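You operate a simulated robot arm through the tools that you are given. There is no shell and no other tool.

You are at the controls of a simulated robot arm. One attempt, no reset.

Task
Unscrew the sooty spark plug from the engine head and clean it.
Fine: black 21 mm socket and red driver, both put back; the plug cleaner is on, leave the plug in it.

The check looks at the end state, three seconds after you hand in, the way a careful person would. Anything else that was tipped, shoved, dropped, spilled or broken makes it a failure.

Robot
A 7-joint arm with a two-finger parallel gripper, fixed in place. Base frame: the origin is at the foot of the arm, x ahead of it, y to its left, z up. Units: m, rad, N and s.
With the tool pointing down near the work surface it reaches from about 0.3 to 0.68 m from the base axis. Its first joint turns from -1.152 to 1.152 rad. Payload 1.57 kg.
Tool frame: the origin (TCP) lies between the finger pads and is the grasp point; the fingertips stand 0.03 m ahead of it; z points along the fingers, y is the line along which they close. Largest opening 0.11 m; finger width 0.024, thickness 0.012; the body of the gripper, 0.048 by 0.112 m, starts 0.078 m behind the TCP.
Orientation is told as [roll, pitch, yaw] about the base's x, y, z axes, in that order, counted from this pose: with the fingers straight down and closing along the base's y, the tool's x points along the base's -x, its y along +y and its z along -z.

Tools
- The arm moves only by the tool apply_moves. Its argument "plan" is a list of rows, each an object of numbers (a shift or turn left out is 0, a gripper value left out holds the last): "x", "y", "z": the shift along the tool's x, y, z in units of 200 mm (1.0 is 200 mm); "rx", "ry", "rz": the turn, a rotation vector about the tool's x, y, z in units of 60 degrees (1.0 is 60 degrees). In form: [{"x": .., "y": .., "z": .., "rx": .., "ry": .., "rz": ..}, ...]. A call has 1 to 20 rows; each row is the pose to reach, as a shift and turn from the pose commanded when the call began, along the tool's axes at that moment. "gripper" is the finger opening in m, from 0 to 0.11, set as the call begins (left out, the last holds). A call with a number of a shift or a turn outside -1 to 1 is refused whole. Rows are played at 5 a second. More than 0.05 m and 0.15 rad between two rows, or a gripper value outside its range, and nothing of the call is played. Where a pose cannot be reached the arm comes as near as it can. A force on the tool above 90 N (or 10 N above the force at the start of the call, whichever is more), or a blocked arm, ends the call early, and 0.2 s more pass. Each finger travels about 0.108 m/s and halts on what it meets, pressing with about 43 N; the grip force reading is that of the motor and also rises with nothing between the fingers. The clock runs only during rows and for 0.2 s after the last one: add rows that repeat a pose to give the fingers time. The reply holds the time, the measured pose of the TCP, the force on the tool along the base axes, the opening and the grip force, in the units named above and with some noise, with the torque about the TCP (base axes, N m) and any sound that the robot's microphone picked up.
- Cameras (640 x 400 px; columns grow to the right, rows downward): "scene" is fixed at [0.1744, -0.3963, 1.4155]; the picture's right is [0.70, -0.71, 0.00], its down [-0.33, -0.33, -0.88] and it looks along [0.63, 0.62, -0.47] (base axes); focal length 375 px, centre (320, 200). "wrist" rides on the gripper at [0.07, 0.016, -0.141] in the tool frame; the picture's right is [-0.23, 0.97, 0.00], its down [-0.85, -0.20, -0.48] and it looks along [-0.47, -0.11, 0.88] (tool axes); focal length 222 px, centre (320, 200). There is no depth. A picture from a camera that has moved, and an enlarged one, comes with that camera's place and axes in the base frame and with its lens.
- get_image(camera): a new picture of that camera. The clock stands still meanwhile.
- close_up(camera, box): a new picture of the part [left, top, right, bottom] of that camera's present view, enlarged. The clock stands still meanwhile.
- finish_job(): hands the job in; it is judged then, once.

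Places have to be worked out from the pictures, the camera data and where the tool is seen. Open the gripper and draw the arm clear of the work before you hand the job in, unless the task says otherwise.

The tools are called after "Call:" as name(argument=value, ...) on one line, values as JSON. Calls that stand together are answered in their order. apply_moves: Moves the arm, as the interface text tells. Its arguments: {"type":"object","properties":{"plan":{"type":"array"},"gripper":{"type":"number"}},"required":["plan"]} The other tools are called the same way: get_image (camera) takes a picture; close_up (camera, box) takes an enlarged picture of a part of a camera's view; finish_job () hands the job in.

At the start:

```text
clock: 0.0
tool_pos: [0.3643, 0.0238, 1.2162]
tcp_rot: [0.001, 0.001, 0.001]
ft_force: [-0.6, -0.2, -0.5]
torque: [-0.01, 0.01, -0.01]
gripper_width: 0.1101
gripper_force: 0.1
```

scene: 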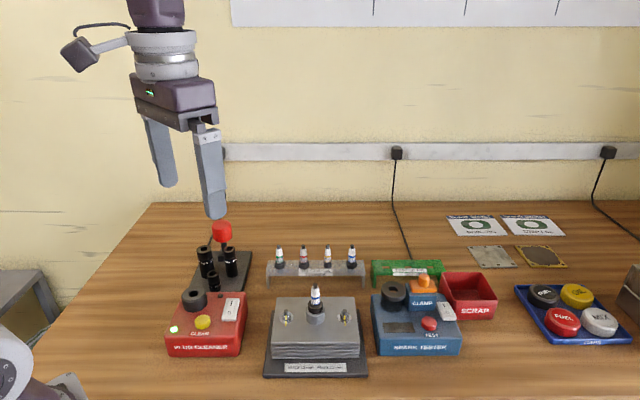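
wrist: 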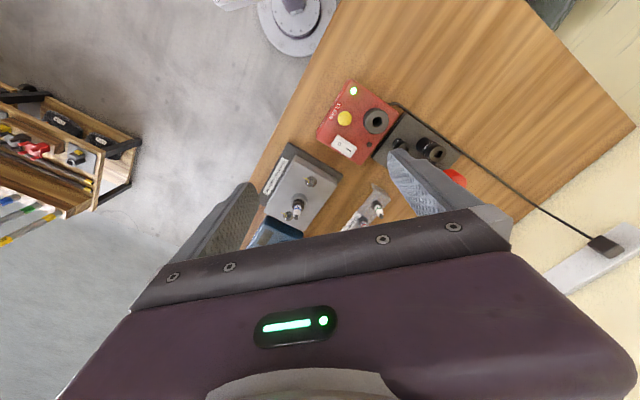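

I'll start by looking closely at the work area to identify each item before moving anything.

Call:
close_up(camera="scene", box=[150, 210, 270, 370])

Call:
close_up(camera="scene", box=[250, 230, 380, 390])

Call:
close_up(camera="scene", box=[360, 200, 580, 370])

Call:
close_up(camera="wrist", box=[230, 60, 490, 250])

```text
2.50 times, centred on (210, 290) of scene
camera zoom: at [0.1744, -0.3963, 1.4155], right [0.7, -0.71, 0.0], down [-0.33, -0.33, -0.88], along [0.63, 0.62, -0.47], focal length 937 px, centre (595, -25)
```

zoom: 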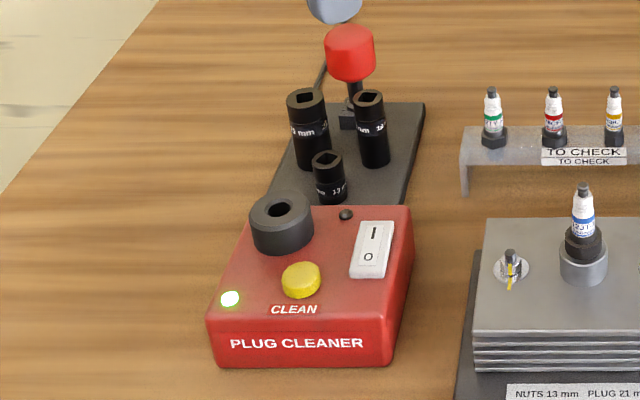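

```text
2.50 times, centred on (315, 310) of scene
camera zoom: at [0.1744, -0.3963, 1.4155], right [0.7, -0.71, 0.0], down [-0.33, -0.33, -0.88], along [0.63, 0.62, -0.47], focal length 937 px, centre (332, -75)
```

zoom: 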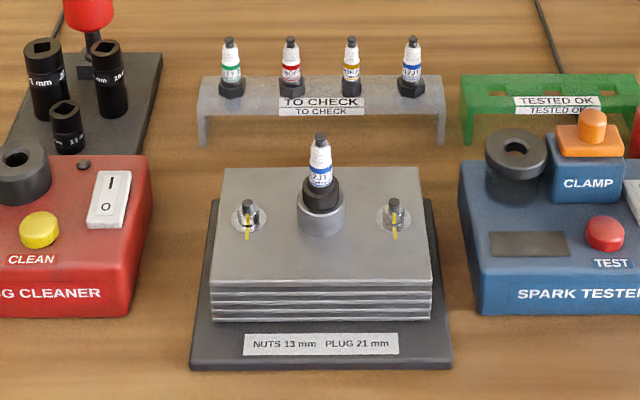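

```text
2.35 times, centred on (470, 285) of scene
camera zoom: at [0.1744, -0.3963, 1.4155], right [0.7, -0.71, 0.0], down [-0.33, -0.33, -0.88], along [0.63, 0.62, -0.47], focal length 882 px, centre (-33, 0)
```

zoom: 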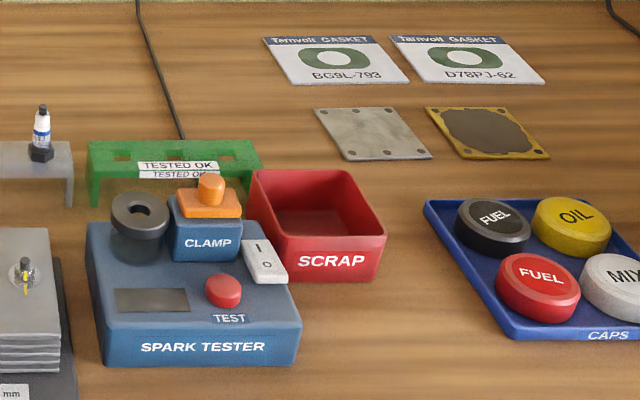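

```text
2.11 times, centred on (360, 155) of wrist
camera zoom: at [0.2952, 0.0387, 1.3569], right [0.23, 0.97, 0.0], down [0.85, -0.2, 0.48], along [0.47, -0.11, -0.88], focal length 468 px, centre (236, 295)
```

zoom: 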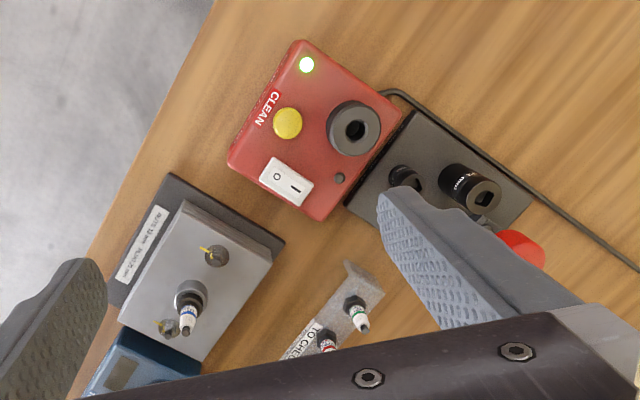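

The stand holds a red-handled driver and three black sockets. I'll zoom further to read the size marks and see how the driver sits.

Call:
close_up(camera="scene", box=[185, 215, 257, 295])

Call:
close_up(camera="scene", box=[170, 280, 250, 335])

Call:
close_up(camera="scene", box=[270, 275, 370, 340])

Call:
close_up(camera="scene", box=[260, 235, 375, 300])

```text
5.00 times, centred on (221, 255) of scene
camera zoom: at [0.1744, -0.3963, 1.4155], right [0.7, -0.71, 0.0], down [-0.33, -0.33, -0.88], along [0.63, 0.62, -0.47], focal length 1874 px, centre (815, -75)
```

zoom: 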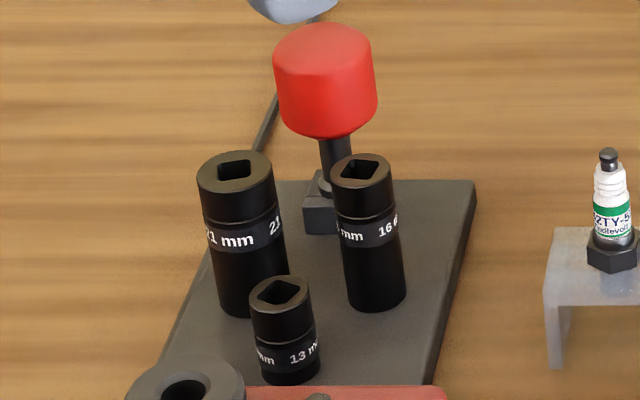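

```text
7.27 times, centred on (210, 308) of scene
camera zoom: at [0.1744, -0.3963, 1.4155], right [0.7, -0.71, 0.0], down [-0.33, -0.33, -0.88], along [0.63, 0.62, -0.47], focal length 2726 px, centre (1120, -582)
```

zoom: 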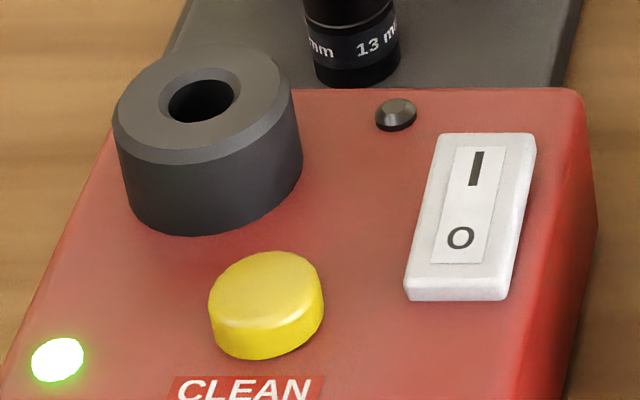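

```text
6.15 times, centred on (320, 308) of scene
camera zoom: at [0.1744, -0.3963, 1.4155], right [0.7, -0.71, 0.0], down [-0.33, -0.33, -0.88], along [0.63, 0.62, -0.47], focal length 2307 px, centre (320, -462)
```

zoom: 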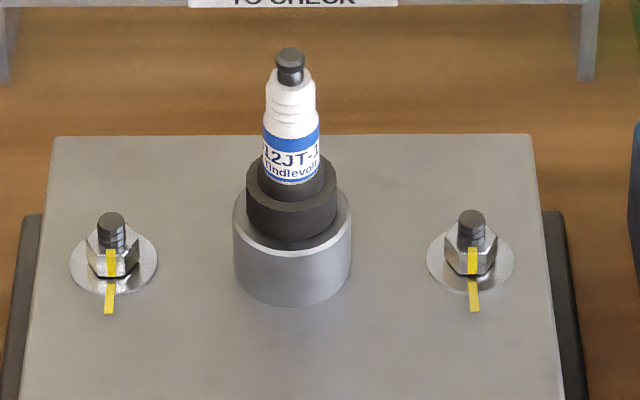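

```text
5.57 times, centred on (318, 268) of scene
camera zoom: at [0.1744, -0.3963, 1.4155], right [0.7, -0.71, 0.0], down [-0.33, -0.33, -0.88], along [0.63, 0.62, -0.47], focal length 2086 px, centre (334, -176)
```

zoom: 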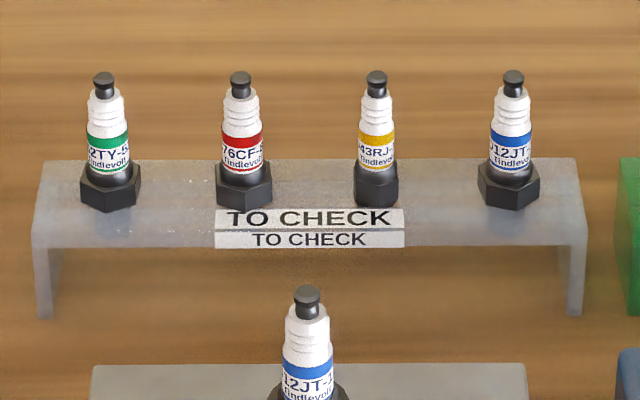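

Triangulating both views, I put the driver handle near (0.525, 0.256, 0.957), the engine plug top near (0.508, -0.057, 1.007), the cleaner hole near (0.381, 0.118, 0.958) and the table at about z 0.875. I'll move the arm high over the tool stand to look at it with the wrist camera.

Call:
apply_moves(plan=[{"x": -0.08, "y": 0.16}, {"x": -0.16, "y": 0.33}, {"x": -0.24, "y": 0.5}, {"x": -0.32, "y": 0.66}, {"x": -0.4, "y": 0.82}, {"x": -0.48, "y": 0.98}, {"x": -0.48, "y": 0.98}], gripper=0.11)

```text
clock: 1.6
tool_pos: [0.4604, 0.2198, 1.2166]
tcp_rot: [0.001, 0.001, 0.0]
ft_force: [-0.1, -0.6, 0.0]
torque: [0.01, -0.01, -0.03]
gripper_width: 0.1099
gripper_force: 0.1
```

The arm reached (0.460, 0.220, 1.217), so I'll look at the stand from here.

Call:
get_image(camera="wrist")

Call:
close_up(camera="wrist", box=[240, 80, 440, 205])

Call:
get_image(camera="scene")

```text
taken
camera wrist: at [0.3915, 0.2361, 1.3569], right [0.23, 0.97, 0.0], down [0.86, -0.2, 0.48], along [0.47, -0.11, -0.88], focal length 222 px, centre (320, 200)
```

wrist: 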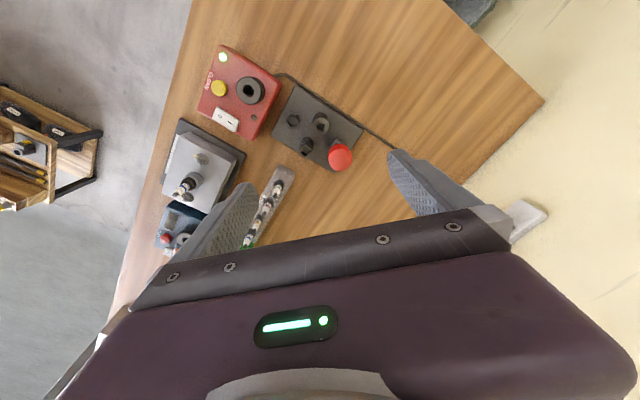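

```text
3.20 times, centred on (340, 142) of wrist
camera zoom: at [0.3915, 0.2361, 1.3569], right [0.23, 0.97, 0.0], down [0.86, -0.2, 0.48], along [0.47, -0.11, -0.88], focal length 711 px, centre (256, 384)
```

zoom: 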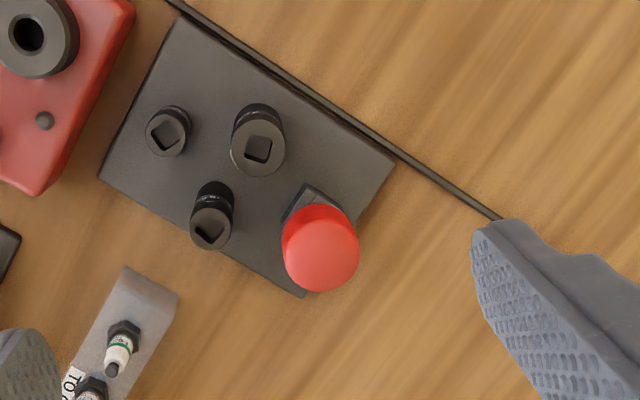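

```text
taken
```

scene: 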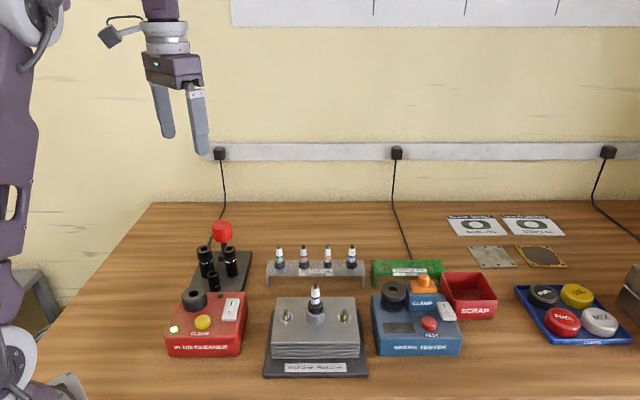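

I can see the three sockets (21 mm largest, nearer the driver on the +y side) and the driver standing in its block. I'll zoom in on the square holes and handle to get their angles.

Call:
close_up(camera="wrist", box=[300, 105, 345, 135])

Call:
close_up(camera="wrist", box=[310, 130, 365, 175])

Call:
close_up(camera="scene", box=[205, 215, 250, 265])

```text
13.33 times, centred on (322, 120) of wrist
camera zoom: at [0.3915, 0.2361, 1.3569], right [0.23, 0.97, 0.0], down [0.86, -0.2, 0.48], along [0.47, -0.11, -0.88], focal length 2962 px, centre (287, 1267)
```

zoom: 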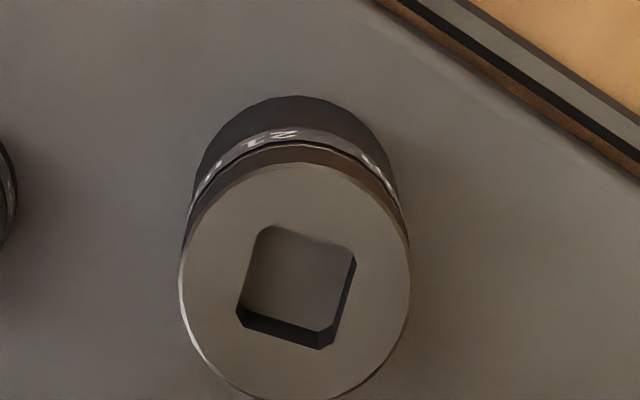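

```text
8.89 times, centred on (338, 152) of wrist
camera zoom: at [0.3915, 0.2361, 1.3569], right [0.23, 0.97, 0.0], down [0.86, -0.2, 0.48], along [0.47, -0.11, -0.88], focal length 1974 px, centre (164, 622)
```

zoom: 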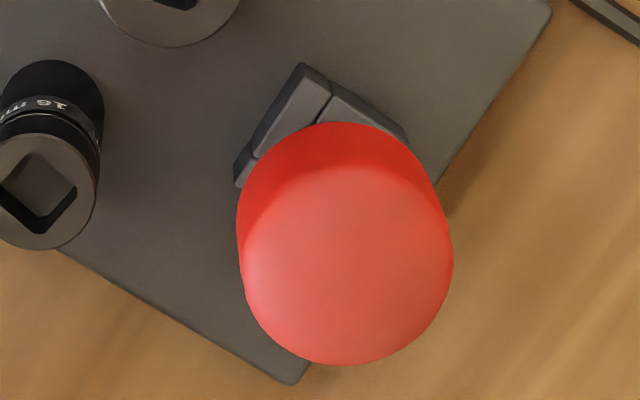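

```text
8.00 times, centred on (228, 240) of scene
camera zoom: at [0.1744, -0.3963, 1.4155], right [0.7, -0.71, 0.0], down [-0.33, -0.33, -0.88], along [0.63, 0.62, -0.47], focal length 2999 px, centre (1060, -120)
```

zoom: 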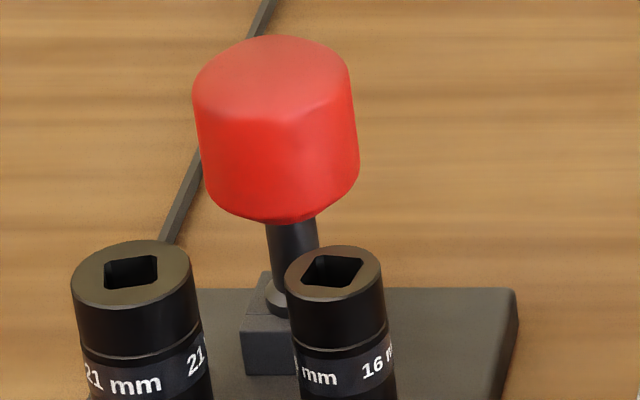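

The 21 mm socket top is near (0.461, 0.221, 0.963) and its square hole is turned about 15° CCW from the stand's edges. The handle top is near (0.517, 0.243, 0.99). I'll move above the driver and yaw +45°, so the fingers close in the direction clear of both neighbouring sockets.

Call:
apply_moves(plan=[{"x": -0.048, "y": 0.019, "z": 0.07, "rz": -0.125}, {"x": -0.095, "y": 0.038, "z": 0.14, "rz": -0.25}, {"x": -0.143, "y": 0.058, "z": 0.21, "rz": -0.375}, {"x": -0.19, "y": 0.077, "z": 0.28, "rz": -0.5}, {"x": -0.238, "y": 0.096, "z": 0.35, "rz": -0.625}, {"x": -0.285, "y": 0.115, "z": 0.42, "rz": -0.75}, {"x": -0.285, "y": 0.115, "z": 0.42, "rz": -0.75}])

Call:
get_image(camera="wrist")

Call:
get_image(camera="scene")

```text
clock: 3.2
tool_pos: [0.5152, 0.241, 1.1315]
tcp_rot: [-0.001, 0.0, 0.786]
ft_force: [0.0, -1.2, 0.2]
torque: [0.02, -0.01, 0.03]
gripper_width: 0.11
gripper_force: 0.2
```

```text
taken
camera wrist: at [0.4547, 0.2025, 1.2726], right [-0.53, 0.85, 0.0], down [0.74, 0.46, 0.48], along [0.41, 0.25, -0.88], focal length 222 px, centre (320, 200)
```

wrist: 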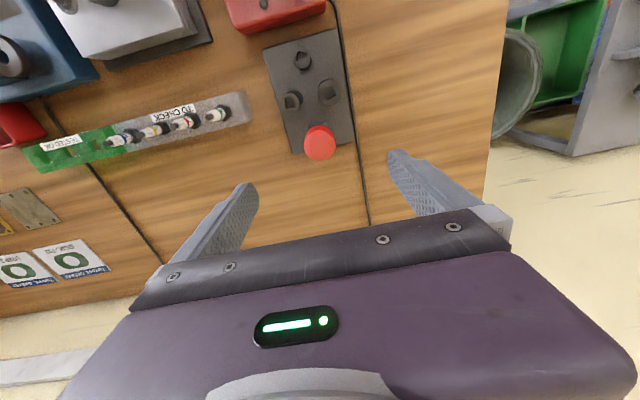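

```text
taken
```

scene: 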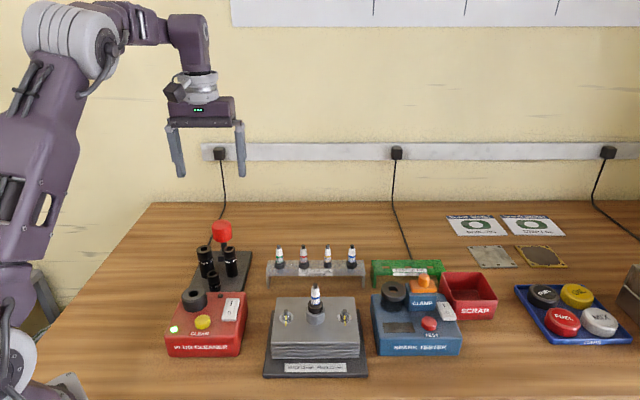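

The handle appears right on the tool axis column (320). A zoom will let me check centring and read the square and block angles.

Call:
close_up(camera="wrist", box=[270, 80, 370, 170])

Call:
close_up(camera="wrist", box=[295, 120, 345, 165])

```text
4.44 times, centred on (320, 125) of wrist
camera zoom: at [0.4547, 0.2025, 1.2726], right [-0.53, 0.85, 0.0], down [0.74, 0.46, 0.48], along [0.41, 0.25, -0.88], focal length 987 px, centre (320, 533)
```

zoom: 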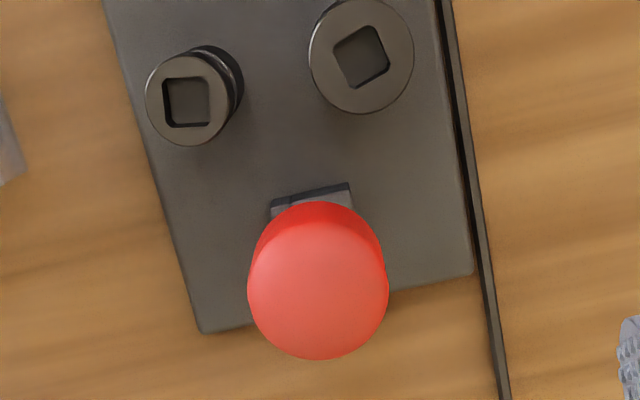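

```text
8.89 times, centred on (320, 142) of wrist
camera zoom: at [0.4547, 0.2025, 1.2726], right [-0.53, 0.85, 0.0], down [0.74, 0.46, 0.48], along [0.41, 0.25, -0.88], focal length 1974 px, centre (320, 711)
```

zoom: 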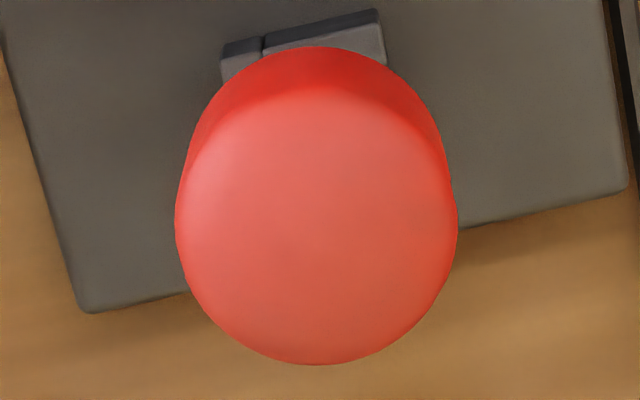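

The handle is about 40 mm in diameter with its axis near (0.5175, 0.2435). I want a better measurement of the socket hole angle before lowering.

Call:
close_up(camera="wrist", box=[312, 75, 344, 107])

Call:
close_up(camera="wrist", box=[260, 20, 360, 160])

```text
12.50 times, centred on (328, 91) of wrist
camera zoom: at [0.4547, 0.2025, 1.2726], right [-0.53, 0.85, 0.0], down [0.74, 0.46, 0.48], along [0.41, 0.25, -0.88], focal length 2776 px, centre (220, 1562)
```

zoom: 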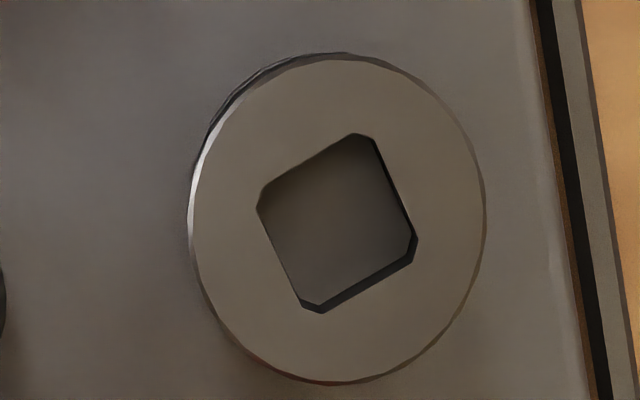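

```text
2.86 times, centred on (310, 90) of wrist
camera zoom: at [0.4547, 0.2025, 1.2726], right [-0.53, 0.85, 0.0], down [0.74, 0.46, 0.48], along [0.41, 0.25, -0.88], focal length 635 px, centre (349, 514)
```

zoom: 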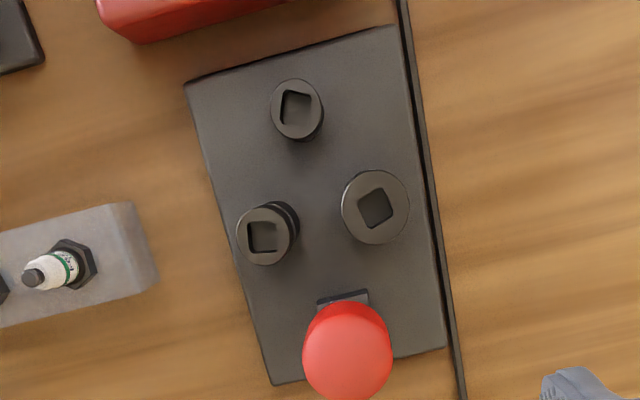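

The socket hole angle comes out at about 60° against 45° for the stand, and the socket centre at about (0.4615, 0.2207). I'm lowering onto the driver handle with the fingers opened to 80 mm.

Call:
apply_moves(plan=[{"x": -0.013, "y": 0.0, "z": 0.15}, {"x": -0.015, "y": 0.0, "z": 0.3}, {"x": -0.015, "y": 0.0, "z": 0.45}, {"x": -0.015, "y": 0.0, "z": 0.55}, {"x": -0.015, "y": 0.0, "z": 0.6}, {"x": -0.015, "y": 0.0, "z": 0.6}], gripper=0.08)

Call:
get_image(camera="wrist")

Call:
close_up(camera="scene", box=[160, 180, 280, 300])

```text
clock: 4.6
tool_pos: [0.5192, 0.2442, 1.0131]
tcp_rot: [-0.001, 0.001, 0.785]
ft_force: [0.8, -0.7, -0.3]
torque: [0.02, 0.0, -0.01]
gripper_width: 0.08
gripper_force: 0.1
```

```text
taken
camera wrist: at [0.4579, 0.2049, 1.1524], right [-0.53, 0.85, 0.0], down [0.75, 0.46, 0.48], along [0.41, 0.25, -0.88], focal length 222 px, centre (320, 200)
```

wrist: 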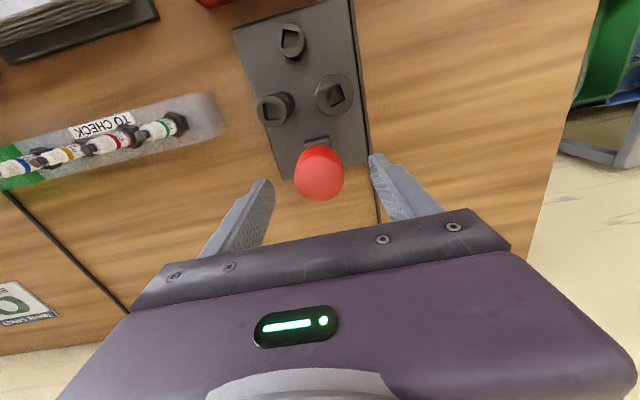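

```text
3.33 times, centred on (220, 240) of scene
camera zoom: at [0.1744, -0.3963, 1.4155], right [0.7, -0.71, 0.0], down [-0.33, -0.33, -0.88], along [0.63, 0.62, -0.47], focal length 1250 px, centre (653, 67)
```

zoom: 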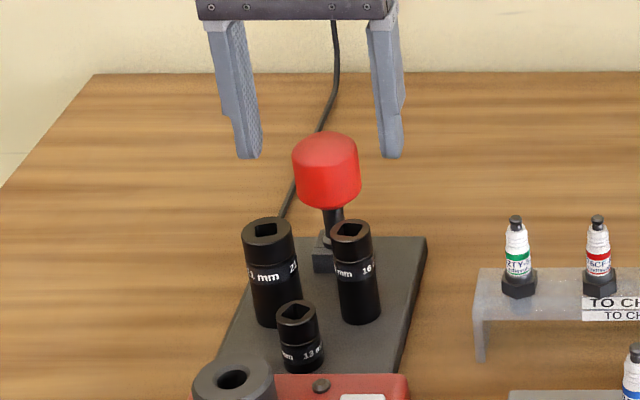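

Handle is centred between the fingers. I'll continue down to TCP z ≈ 0.970, then close.

Call:
apply_moves(plan=[{"z": 0.08}, {"z": 0.15}, {"z": 0.215}, {"z": 0.215}])

Call:
close_up(camera="scene", box=[160, 180, 280, 300])

Call:
get_image(camera="wrist")

```text
clock: 5.6
tool_pos: [0.5181, 0.244, 0.9687]
tcp_rot: [0.001, 0.0, 0.785]
ft_force: [0.7, 0.1, 0.1]
torque: [0.0, 0.02, -0.01]
gripper_width: 0.0801
gripper_force: 0.0
```

```text
3.33 times, centred on (220, 240) of scene
camera zoom: at [0.1744, -0.3963, 1.4155], right [0.7, -0.71, 0.0], down [-0.33, -0.33, -0.88], along [0.63, 0.62, -0.47], focal length 1250 px, centre (653, 67)
```

zoom: 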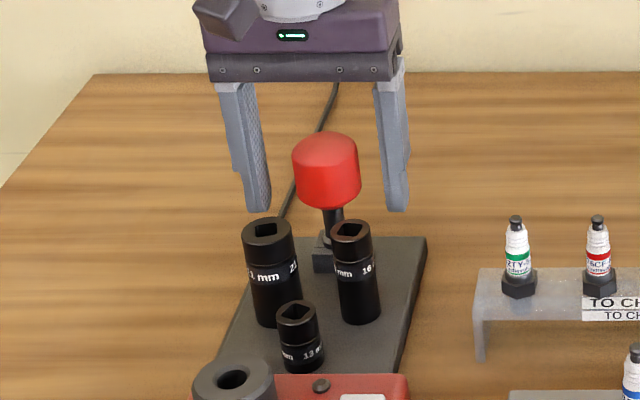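

```text
taken
camera wrist: at [0.4584, 0.2063, 1.1095], right [-0.53, 0.85, 0.0], down [0.75, 0.46, 0.48], along [0.41, 0.25, -0.88], focal length 222 px, centre (320, 200)
```

wrist: 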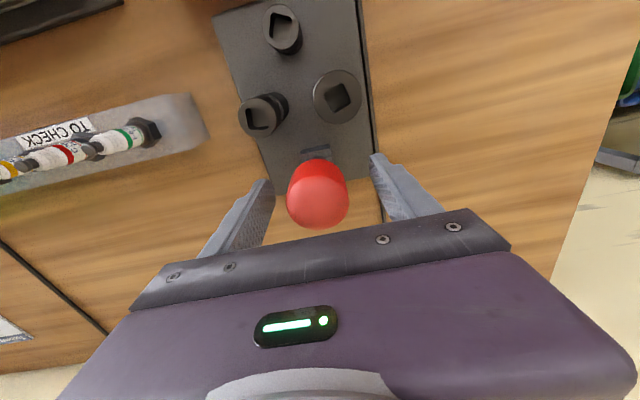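

The fingers straddle the handle with their tips near its lower edge. Closing the gripper now.

Call:
apply_moves(plan=[{"z": 0}, {"z": 0}, {"z": 0}, {"z": 0}], gripper=0.0)

Call:
close_up(camera="scene", box=[160, 180, 280, 300])

```text
clock: 6.6
tool_pos: [0.5184, 0.245, 0.9697]
tcp_rot: [0.0, 0.0, 0.786]
ft_force: [2.8, -2.6, 2.7]
torque: [-0.09, -0.14, 0.01]
gripper_width: 0.0416
gripper_force: 43.1
```

```text
3.33 times, centred on (220, 240) of scene
camera zoom: at [0.1744, -0.3964, 1.4155], right [0.7, -0.71, 0.0], down [-0.33, -0.33, -0.88], along [0.63, 0.62, -0.47], focal length 1250 px, centre (653, 67)
```

zoom: 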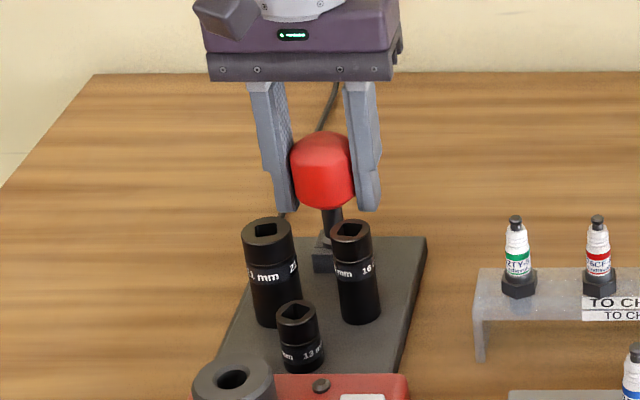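

The handle is gripped at 41.6 mm with 43 N. I'm lifting straight up, slowly, to draw the driver out of its block.

Call:
apply_moves(plan=[{"z": -0.05}, {"z": -0.1}, {"z": -0.15}, {"z": -0.2}, {"z": -0.25}, {"z": -0.3}, {"z": -0.35}, {"z": -0.4}, {"z": -0.45}, {"z": -0.45}])

Call:
close_up(camera="scene", box=[160, 150, 280, 290])

Call:
close_up(camera="wrist", box=[220, 60, 420, 240])

```text
clock: 8.8
tool_pos: [0.5214, 0.2432, 1.0596]
tcp_rot: [-0.001, 0.0, 0.786]
ft_force: [0.6, 0.1, -1.1]
torque: [-0.03, -0.03, 0.0]
gripper_width: 0.0412
gripper_force: 43.0
```

```text
2.86 times, centred on (220, 220) of scene
camera zoom: at [0.1744, -0.3963, 1.4155], right [0.7, -0.71, 0.0], down [-0.33, -0.33, -0.88], along [0.63, 0.62, -0.47], focal length 1071 px, centre (606, 143)
```

zoom: 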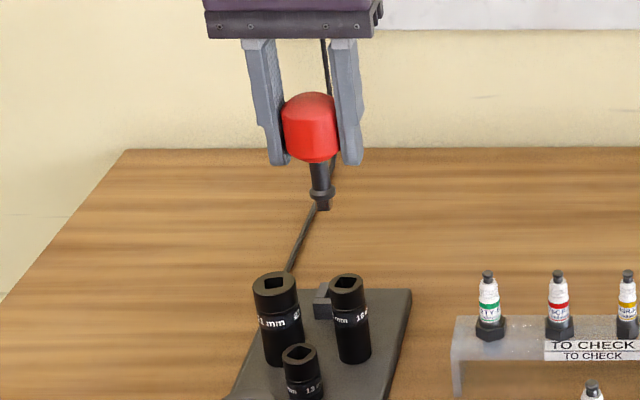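

```text
2.22 times, centred on (320, 150) of wrist
camera zoom: at [0.4614, 0.2052, 1.1995], right [-0.53, 0.85, 0.0], down [0.75, 0.46, 0.48], along [0.41, 0.25, -0.88], focal length 494 px, centre (320, 311)
```

zoom: 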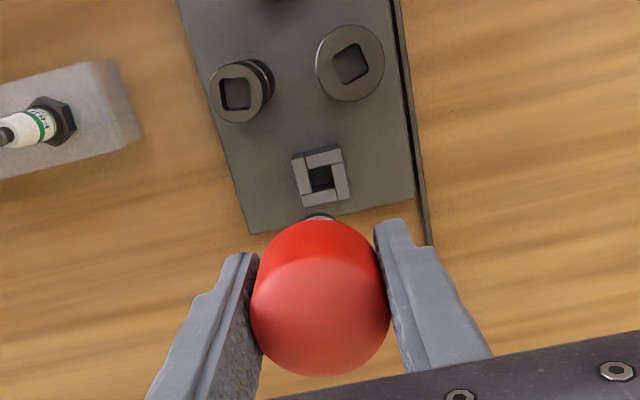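

The driver is out, and the block shows a square hole aligned with the stand. A zoom on the drive tip and the block will give me the geometry for putting it back later.

Call:
close_up(camera="scene", box=[200, 175, 250, 225])

Call:
close_up(camera="wrist", box=[300, 120, 340, 160])

Call:
close_up(camera="wrist", box=[310, 60, 360, 110])

```text
8.00 times, centred on (225, 200) of scene
camera zoom: at [0.1744, -0.3963, 1.4155], right [0.7, -0.71, 0.0], down [-0.33, -0.33, -0.88], along [0.63, 0.62, -0.47], focal length 2999 px, centre (1080, 200)
```

zoom: 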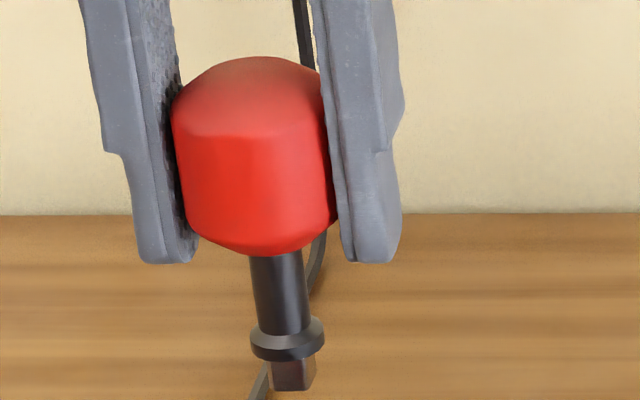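

```text
10.00 times, centred on (320, 140) of wrist
camera zoom: at [0.4614, 0.2052, 1.1995], right [-0.53, 0.85, 0.0], down [0.75, 0.46, 0.48], along [0.41, 0.25, -0.88], focal length 2221 px, centre (320, 800)
```

zoom: 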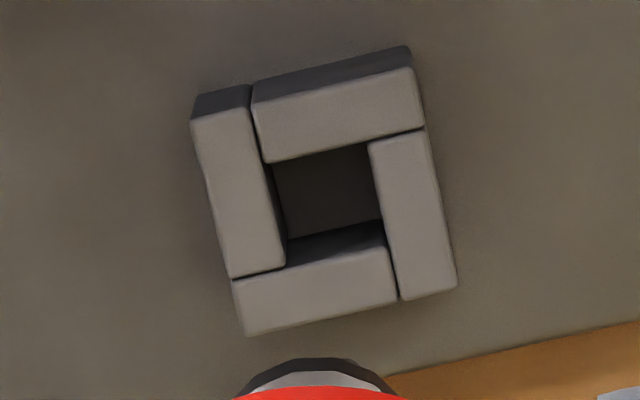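

```text
8.00 times, centred on (335, 85) of wrist
camera zoom: at [0.4614, 0.2052, 1.1995], right [-0.53, 0.85, 0.0], down [0.75, 0.46, 0.48], along [0.41, 0.25, -0.88], focal length 1777 px, centre (200, 1120)
```

zoom: 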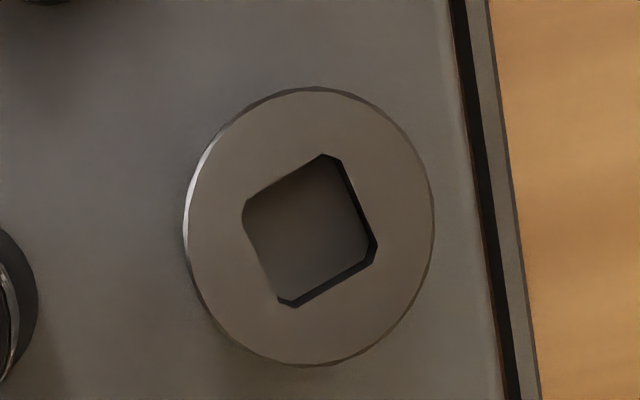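

The block hole lies within about 1 mm of the tool axis, so the driver axis is close to the TCP, and the drive tip is about 70 mm below it. Within one wrist image, the 21 mm socket is (-0.0596, -0.0225) from the block. I'll shift by that vector at this height and turn +15°.

Call:
apply_moves(plan=[{"x": 0.06, "y": 0.026, "z": 0, "rz": -0.05}, {"x": 0.12, "y": 0.053, "z": 0, "rz": -0.1}, {"x": 0.18, "y": 0.08, "z": 0, "rz": -0.15}, {"x": 0.24, "y": 0.105, "z": 0, "rz": -0.2}, {"x": 0.29, "y": 0.131, "z": 0, "rz": -0.25}, {"x": 0.29, "y": 0.131, "z": 0, "rz": -0.25}, {"x": 0.29, "y": 0.131, "z": 0, "rz": -0.25}])

Call:
close_up(camera="scene", box=[180, 200, 240, 290])

Call:
close_up(camera="wrist", box=[270, 90, 370, 190])

```text
clock: 10.4
tool_pos: [0.4615, 0.2235, 1.0591]
tcp_rot: [-0.001, 0.0, 1.048]
ft_force: [0.1, 0.0, -1.2]
torque: [-0.01, 0.0, 0.0]
gripper_width: 0.041
gripper_force: 42.9
```

```text
4.44 times, centred on (210, 245) of scene
camera zoom: at [0.1744, -0.3963, 1.4155], right [0.7, -0.71, 0.0], down [-0.33, -0.33, -0.88], along [0.63, 0.62, -0.47], focal length 1666 px, centre (809, 0)
```

zoom: 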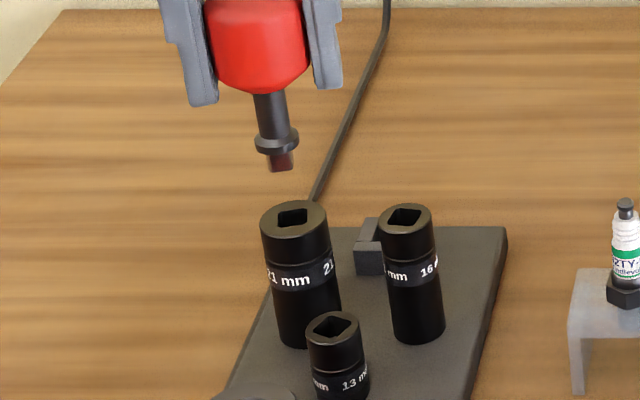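

```text
4.00 times, centred on (320, 140) of wrist
camera zoom: at [0.4124, 0.1697, 1.2003], right [-0.73, 0.68, 0.0], down [0.6, 0.64, 0.48], along [0.33, 0.35, -0.88], focal length 888 px, centre (320, 440)
```

zoom: 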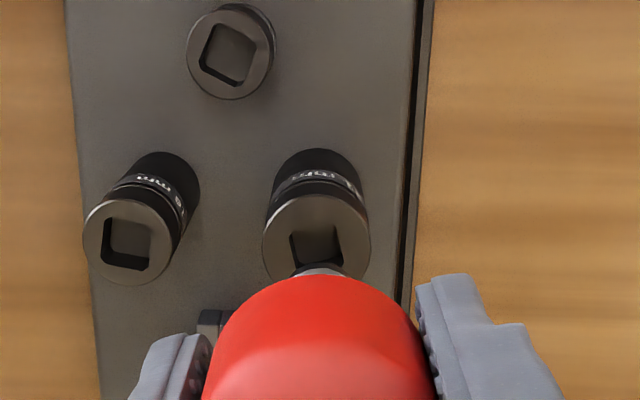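

Both views agree that the socket is about 1.1 mm along tool +x and 1.4 mm along tool -y from the driver axis. I'll correct for that, lower to just above the socket, and check again.

Call:
apply_moves(plan=[{"x": 0.0055, "y": -0.007, "z": 0.03}, {"x": 0.0055, "y": -0.007, "z": 0.06}, {"x": 0.0055, "y": -0.007, "z": 0.09}, {"x": 0.0055, "y": -0.007, "z": 0.09}])

Call:
close_up(camera="scene", box=[190, 215, 230, 260])

Call:
close_up(camera="wrist", box=[290, 110, 350, 170])

```text
clock: 11.4
tool_pos: [0.4612, 0.2206, 1.0402]
tcp_rot: [-0.001, 0.001, 1.048]
ft_force: [-0.2, -0.3, -1.9]
torque: [0.01, 0.01, 0.0]
gripper_width: 0.0412
gripper_force: 43.2
```

```text
8.89 times, centred on (210, 238) of scene
camera zoom: at [0.1744, -0.3963, 1.4155], right [0.7, -0.71, 0.0], down [-0.33, -0.33, -0.88], along [0.63, 0.62, -0.47], focal length 3332 px, centre (1298, -133)
```

zoom: 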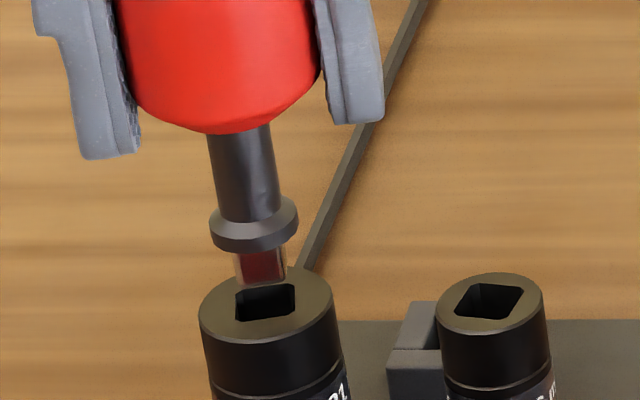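

```text
6.67 times, centred on (320, 140) of wrist
camera zoom: at [0.4128, 0.1674, 1.1806], right [-0.73, 0.68, 0.0], down [0.6, 0.64, 0.48], along [0.33, 0.35, -0.88], focal length 1481 px, centre (320, 600)
```

zoom: 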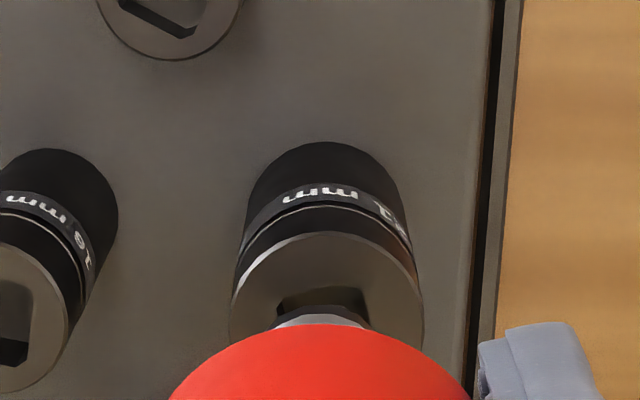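

Scene view says we're aligned sideways, while the wrist view hints at a slight offset of under 1 mm. I'm zooming in tighter to settle it before touching.

Call:
close_up(camera="scene", box=[205, 232, 227, 254])

Call:
close_up(camera="wrist", box=[300, 130, 345, 175])

Call:
get_image(camera="wrist")

```text
16.00 times, centred on (216, 243) of scene
camera zoom: at [0.1744, -0.3963, 1.4155], right [0.7, -0.71, 0.0], down [-0.33, -0.33, -0.88], along [0.63, 0.62, -0.47], focal length 5998 px, centre (1984, -488)
```

zoom: 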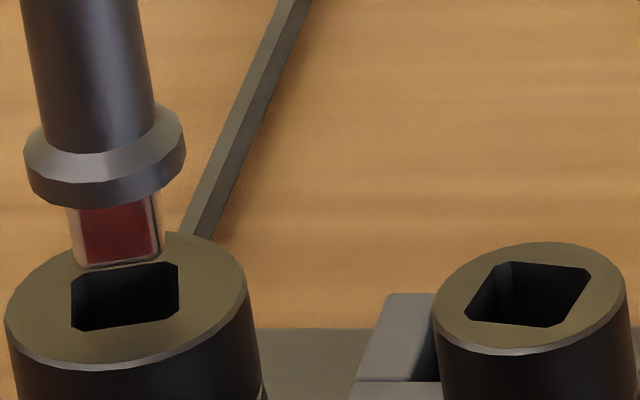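

```text
8.89 times, centred on (322, 152) of wrist
camera zoom: at [0.4128, 0.1674, 1.1806], right [-0.73, 0.68, 0.0], down [0.6, 0.64, 0.48], along [0.33, 0.35, -0.88], focal length 1974 px, centre (298, 622)
```

zoom: 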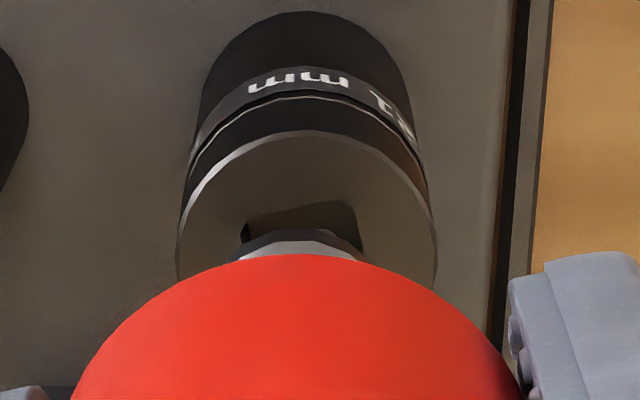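

```text
taken
camera wrist: at [0.4128, 0.1674, 1.1806], right [-0.73, 0.68, 0.0], down [0.6, 0.64, 0.48], along [0.33, 0.35, -0.88], focal length 222 px, centre (320, 200)
```

wrist: 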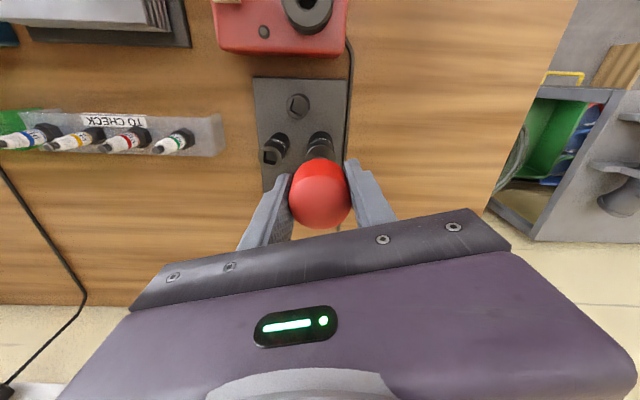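

Refined estimate: the axis is off by about 0.7 mm along tool +y and -0.3 mm in x, with the tip 9 mm above the socket. I'll correct and lower in small steps while watching the force.

Call:
apply_moves(plan=[{"x": -0.0015, "y": 0.0035, "z": 0.015}, {"x": -0.0015, "y": 0.0035, "z": 0.03}, {"x": -0.0015, "y": 0.0035, "z": 0.04}, {"x": -0.0015, "y": 0.0035, "z": 0.05}, {"x": -0.0015, "y": 0.0035, "z": 0.055}, {"x": -0.0015, "y": 0.0035, "z": 0.055}])

Call:
close_up(camera="scene", box=[195, 225, 235, 260])

```text
clock: 12.8
tool_pos: [0.4593, 0.2208, 1.0292]
tcp_rot: [-0.001, 0.001, 1.047]
ft_force: [-0.6, 0.1, -2.4]
torque: [0.03, -0.02, 0.0]
gripper_width: 0.0412
gripper_force: 43.5
```

```text
11.43 times, centred on (215, 242) of scene
camera zoom: at [0.1744, -0.3963, 1.4155], right [0.7, -0.71, 0.0], down [-0.33, -0.33, -0.88], along [0.63, 0.62, -0.47], focal length 4284 px, centre (1520, -286)
```

zoom: 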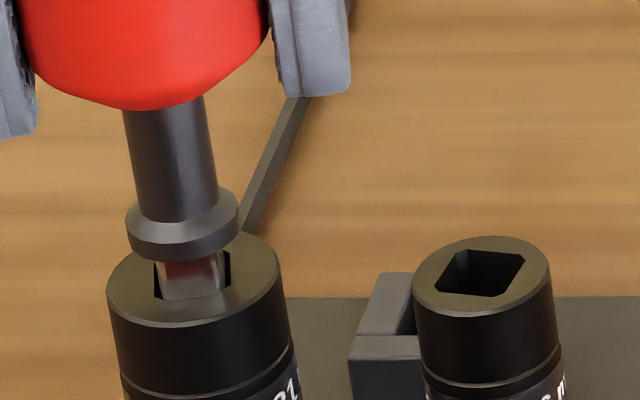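

No contact force yet and the tip is at the hole's mouth. A closer look will show whether it is inside the rim.

Call:
close_up(camera="scene", box=[202, 238, 224, 256])

Call:
close_up(camera="wrist", box=[295, 120, 345, 170])

```text
16.00 times, centred on (213, 247) of scene
camera zoom: at [0.1744, -0.3963, 1.4155], right [0.7, -0.71, 0.0], down [-0.33, -0.33, -0.88], along [0.63, 0.62, -0.47], focal length 5998 px, centre (2032, -552)
```

zoom: 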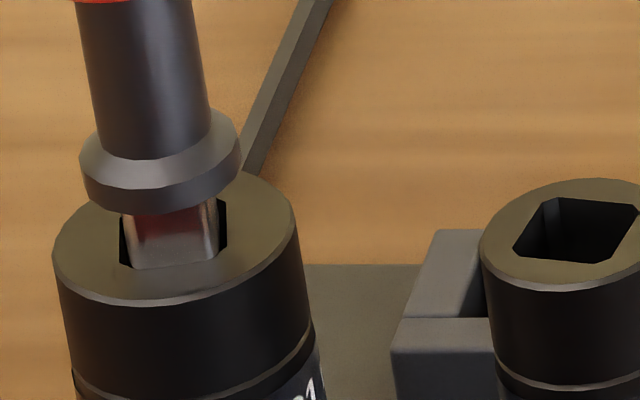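

```text
8.00 times, centred on (320, 145) of wrist
camera zoom: at [0.412, 0.1669, 1.1705], right [-0.73, 0.68, 0.0], down [0.6, 0.64, 0.48], along [0.33, 0.35, -0.88], focal length 1777 px, centre (320, 640)
```

zoom: 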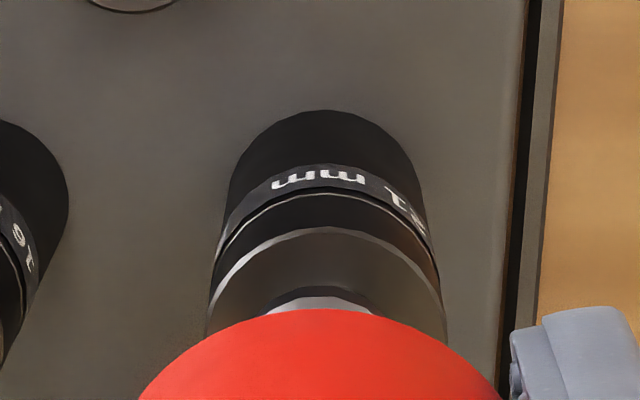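

The tip looks a little too near the scene camera relative to the hole. I'll magnify this further to measure the offset.

Call:
close_up(camera="scene", box=[207, 241, 219, 249])

```text
16.00 times, centred on (213, 245) of scene
camera zoom: at [0.1744, -0.3963, 1.4155], right [0.7, -0.71, 0.0], down [-0.33, -0.33, -0.88], along [0.63, 0.62, -0.47], focal length 5998 px, centre (2032, -520)
```

zoom: 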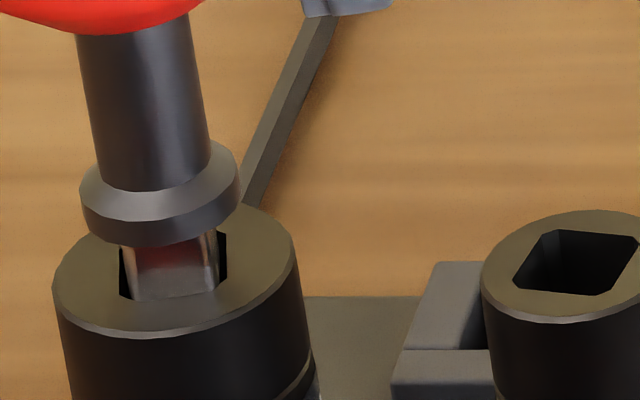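

The drive's lower edge is hidden by the hole's near rim, and the dark gaps left and right are equal, so the tip seems to be entering. I'll continue down in 1 mm steps and check the force.

Call:
apply_moves(plan=[{"x": -0.002, "z": 0.005}, {"x": -0.003, "z": 0.01}, {"x": -0.003, "z": 0.015}, {"x": -0.003, "z": 0.02}, {"x": -0.003, "z": 0.02}])

Call:
close_up(camera="scene", box=[202, 234, 224, 256])

```text
clock: 14.0
tool_pos: [0.4598, 0.2218, 1.0251]
tcp_rot: [0.001, 0.002, 1.046]
ft_force: [0.6, -0.1, -1.9]
torque: [0.01, 0.01, -0.01]
gripper_width: 0.041
gripper_force: 42.8
```

```text
16.00 times, centred on (213, 245) of scene
camera zoom: at [0.1744, -0.3963, 1.4155], right [0.7, -0.71, 0.0], down [-0.33, -0.33, -0.88], along [0.63, 0.62, -0.47], focal length 5998 px, centre (2032, -520)
```

zoom: 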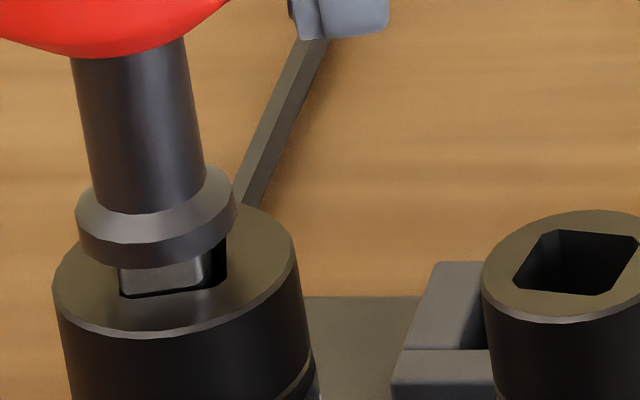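

The driver moved down with the hand and no contact force, but it now sits about 1.2 mm left of centre in the hole. I'll re-centre it and go down another 2 mm.

Call:
apply_moves(plan=[{"x": 0.001, "y": -0.005, "z": 0.0}, {"x": 0.001, "y": -0.005, "z": 0.005}, {"x": 0.001, "y": -0.005, "z": 0.01}, {"x": 0.001, "y": -0.005, "z": 0.01}])

Call:
close_up(camera="scene", box=[202, 234, 224, 256])

Call:
close_up(camera="wrist", box=[295, 120, 345, 170])

```text
clock: 15.0
tool_pos: [0.4606, 0.2212, 1.0239]
tcp_rot: [0.0, 0.001, 1.047]
ft_force: [-0.8, -0.7, -2.0]
torque: [0.0, 0.03, 0.0]
gripper_width: 0.041
gripper_force: 43.4
```

```text
16.00 times, centred on (213, 245) of scene
camera zoom: at [0.1744, -0.3963, 1.4155], right [0.7, -0.71, 0.0], down [-0.33, -0.33, -0.88], along [0.63, 0.62, -0.47], focal length 5998 px, centre (2032, -520)
```

zoom: 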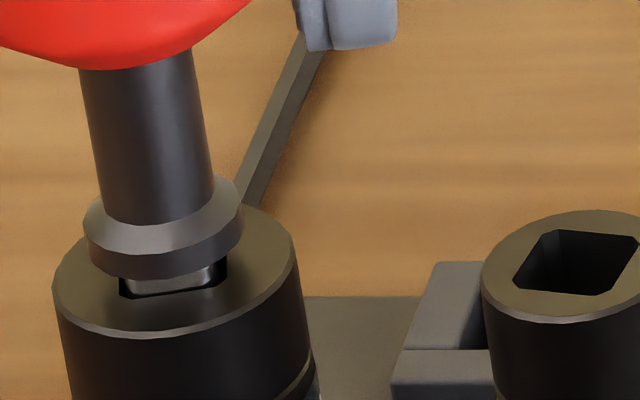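

```text
8.00 times, centred on (320, 145) of wrist
camera zoom: at [0.4123, 0.1682, 1.1646], right [-0.73, 0.68, 0.0], down [0.6, 0.64, 0.48], along [0.33, 0.35, -0.88], focal length 1777 px, centre (320, 640)
```

zoom: 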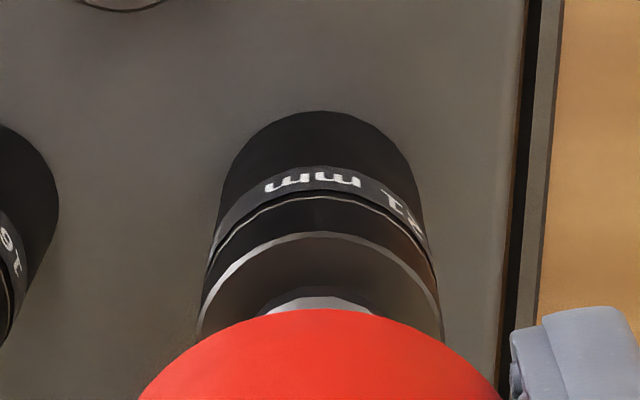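

The drive is centred in the hole now. Continuing down to seat it, still in small steps.

Call:
apply_moves(plan=[{"z": 0.005}, {"z": 0.01}, {"z": 0.015}, {"z": 0.015}])

Call:
close_up(camera="scene", box=[202, 234, 224, 256])

```text
clock: 16.0
tool_pos: [0.4603, 0.2207, 1.0209]
tcp_rot: [-0.001, 0.0, 1.047]
ft_force: [0.5, -0.4, -1.2]
torque: [0.05, -0.04, 0.01]
gripper_width: 0.0412
gripper_force: 43.3
```

```text
16.00 times, centred on (213, 245) of scene
camera zoom: at [0.1744, -0.3963, 1.4155], right [0.7, -0.71, 0.0], down [-0.33, -0.33, -0.88], along [0.63, 0.62, -0.47], focal length 5998 px, centre (2032, -520)
```

zoom: 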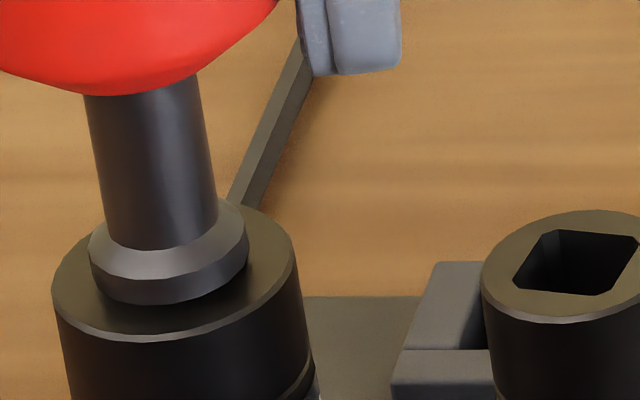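

The collar is nearly on the socket face. I'll press gently further to seat it.

Call:
apply_moves(plan=[{"z": 0.004}, {"z": 0.008}, {"z": 0.012}, {"z": 0.012}])

Call:
close_up(camera="scene", box=[202, 234, 224, 256])

```text
clock: 17.0
tool_pos: [0.4607, 0.2205, 1.0197]
tcp_rot: [-0.002, -0.002, 1.045]
ft_force: [-8.3, -4.9, 38.0]
torque: [-0.27, 0.63, 0.0]
gripper_width: 0.0412
gripper_force: 42.8
```

```text
16.00 times, centred on (213, 245) of scene
camera zoom: at [0.1735, -0.3967, 1.4155], right [0.7, -0.71, 0.0], down [-0.33, -0.33, -0.88], along [0.63, 0.62, -0.47], focal length 5998 px, centre (2032, -520)
```

zoom: 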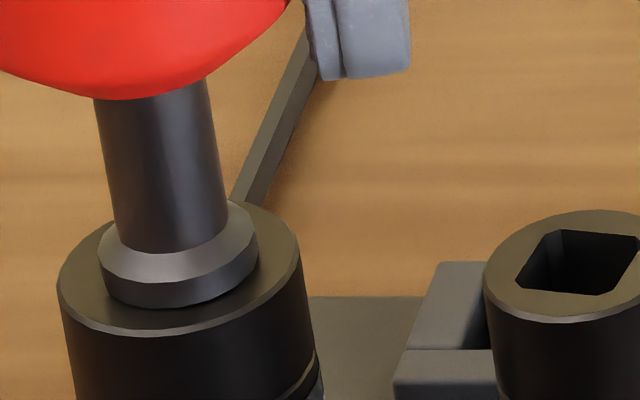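

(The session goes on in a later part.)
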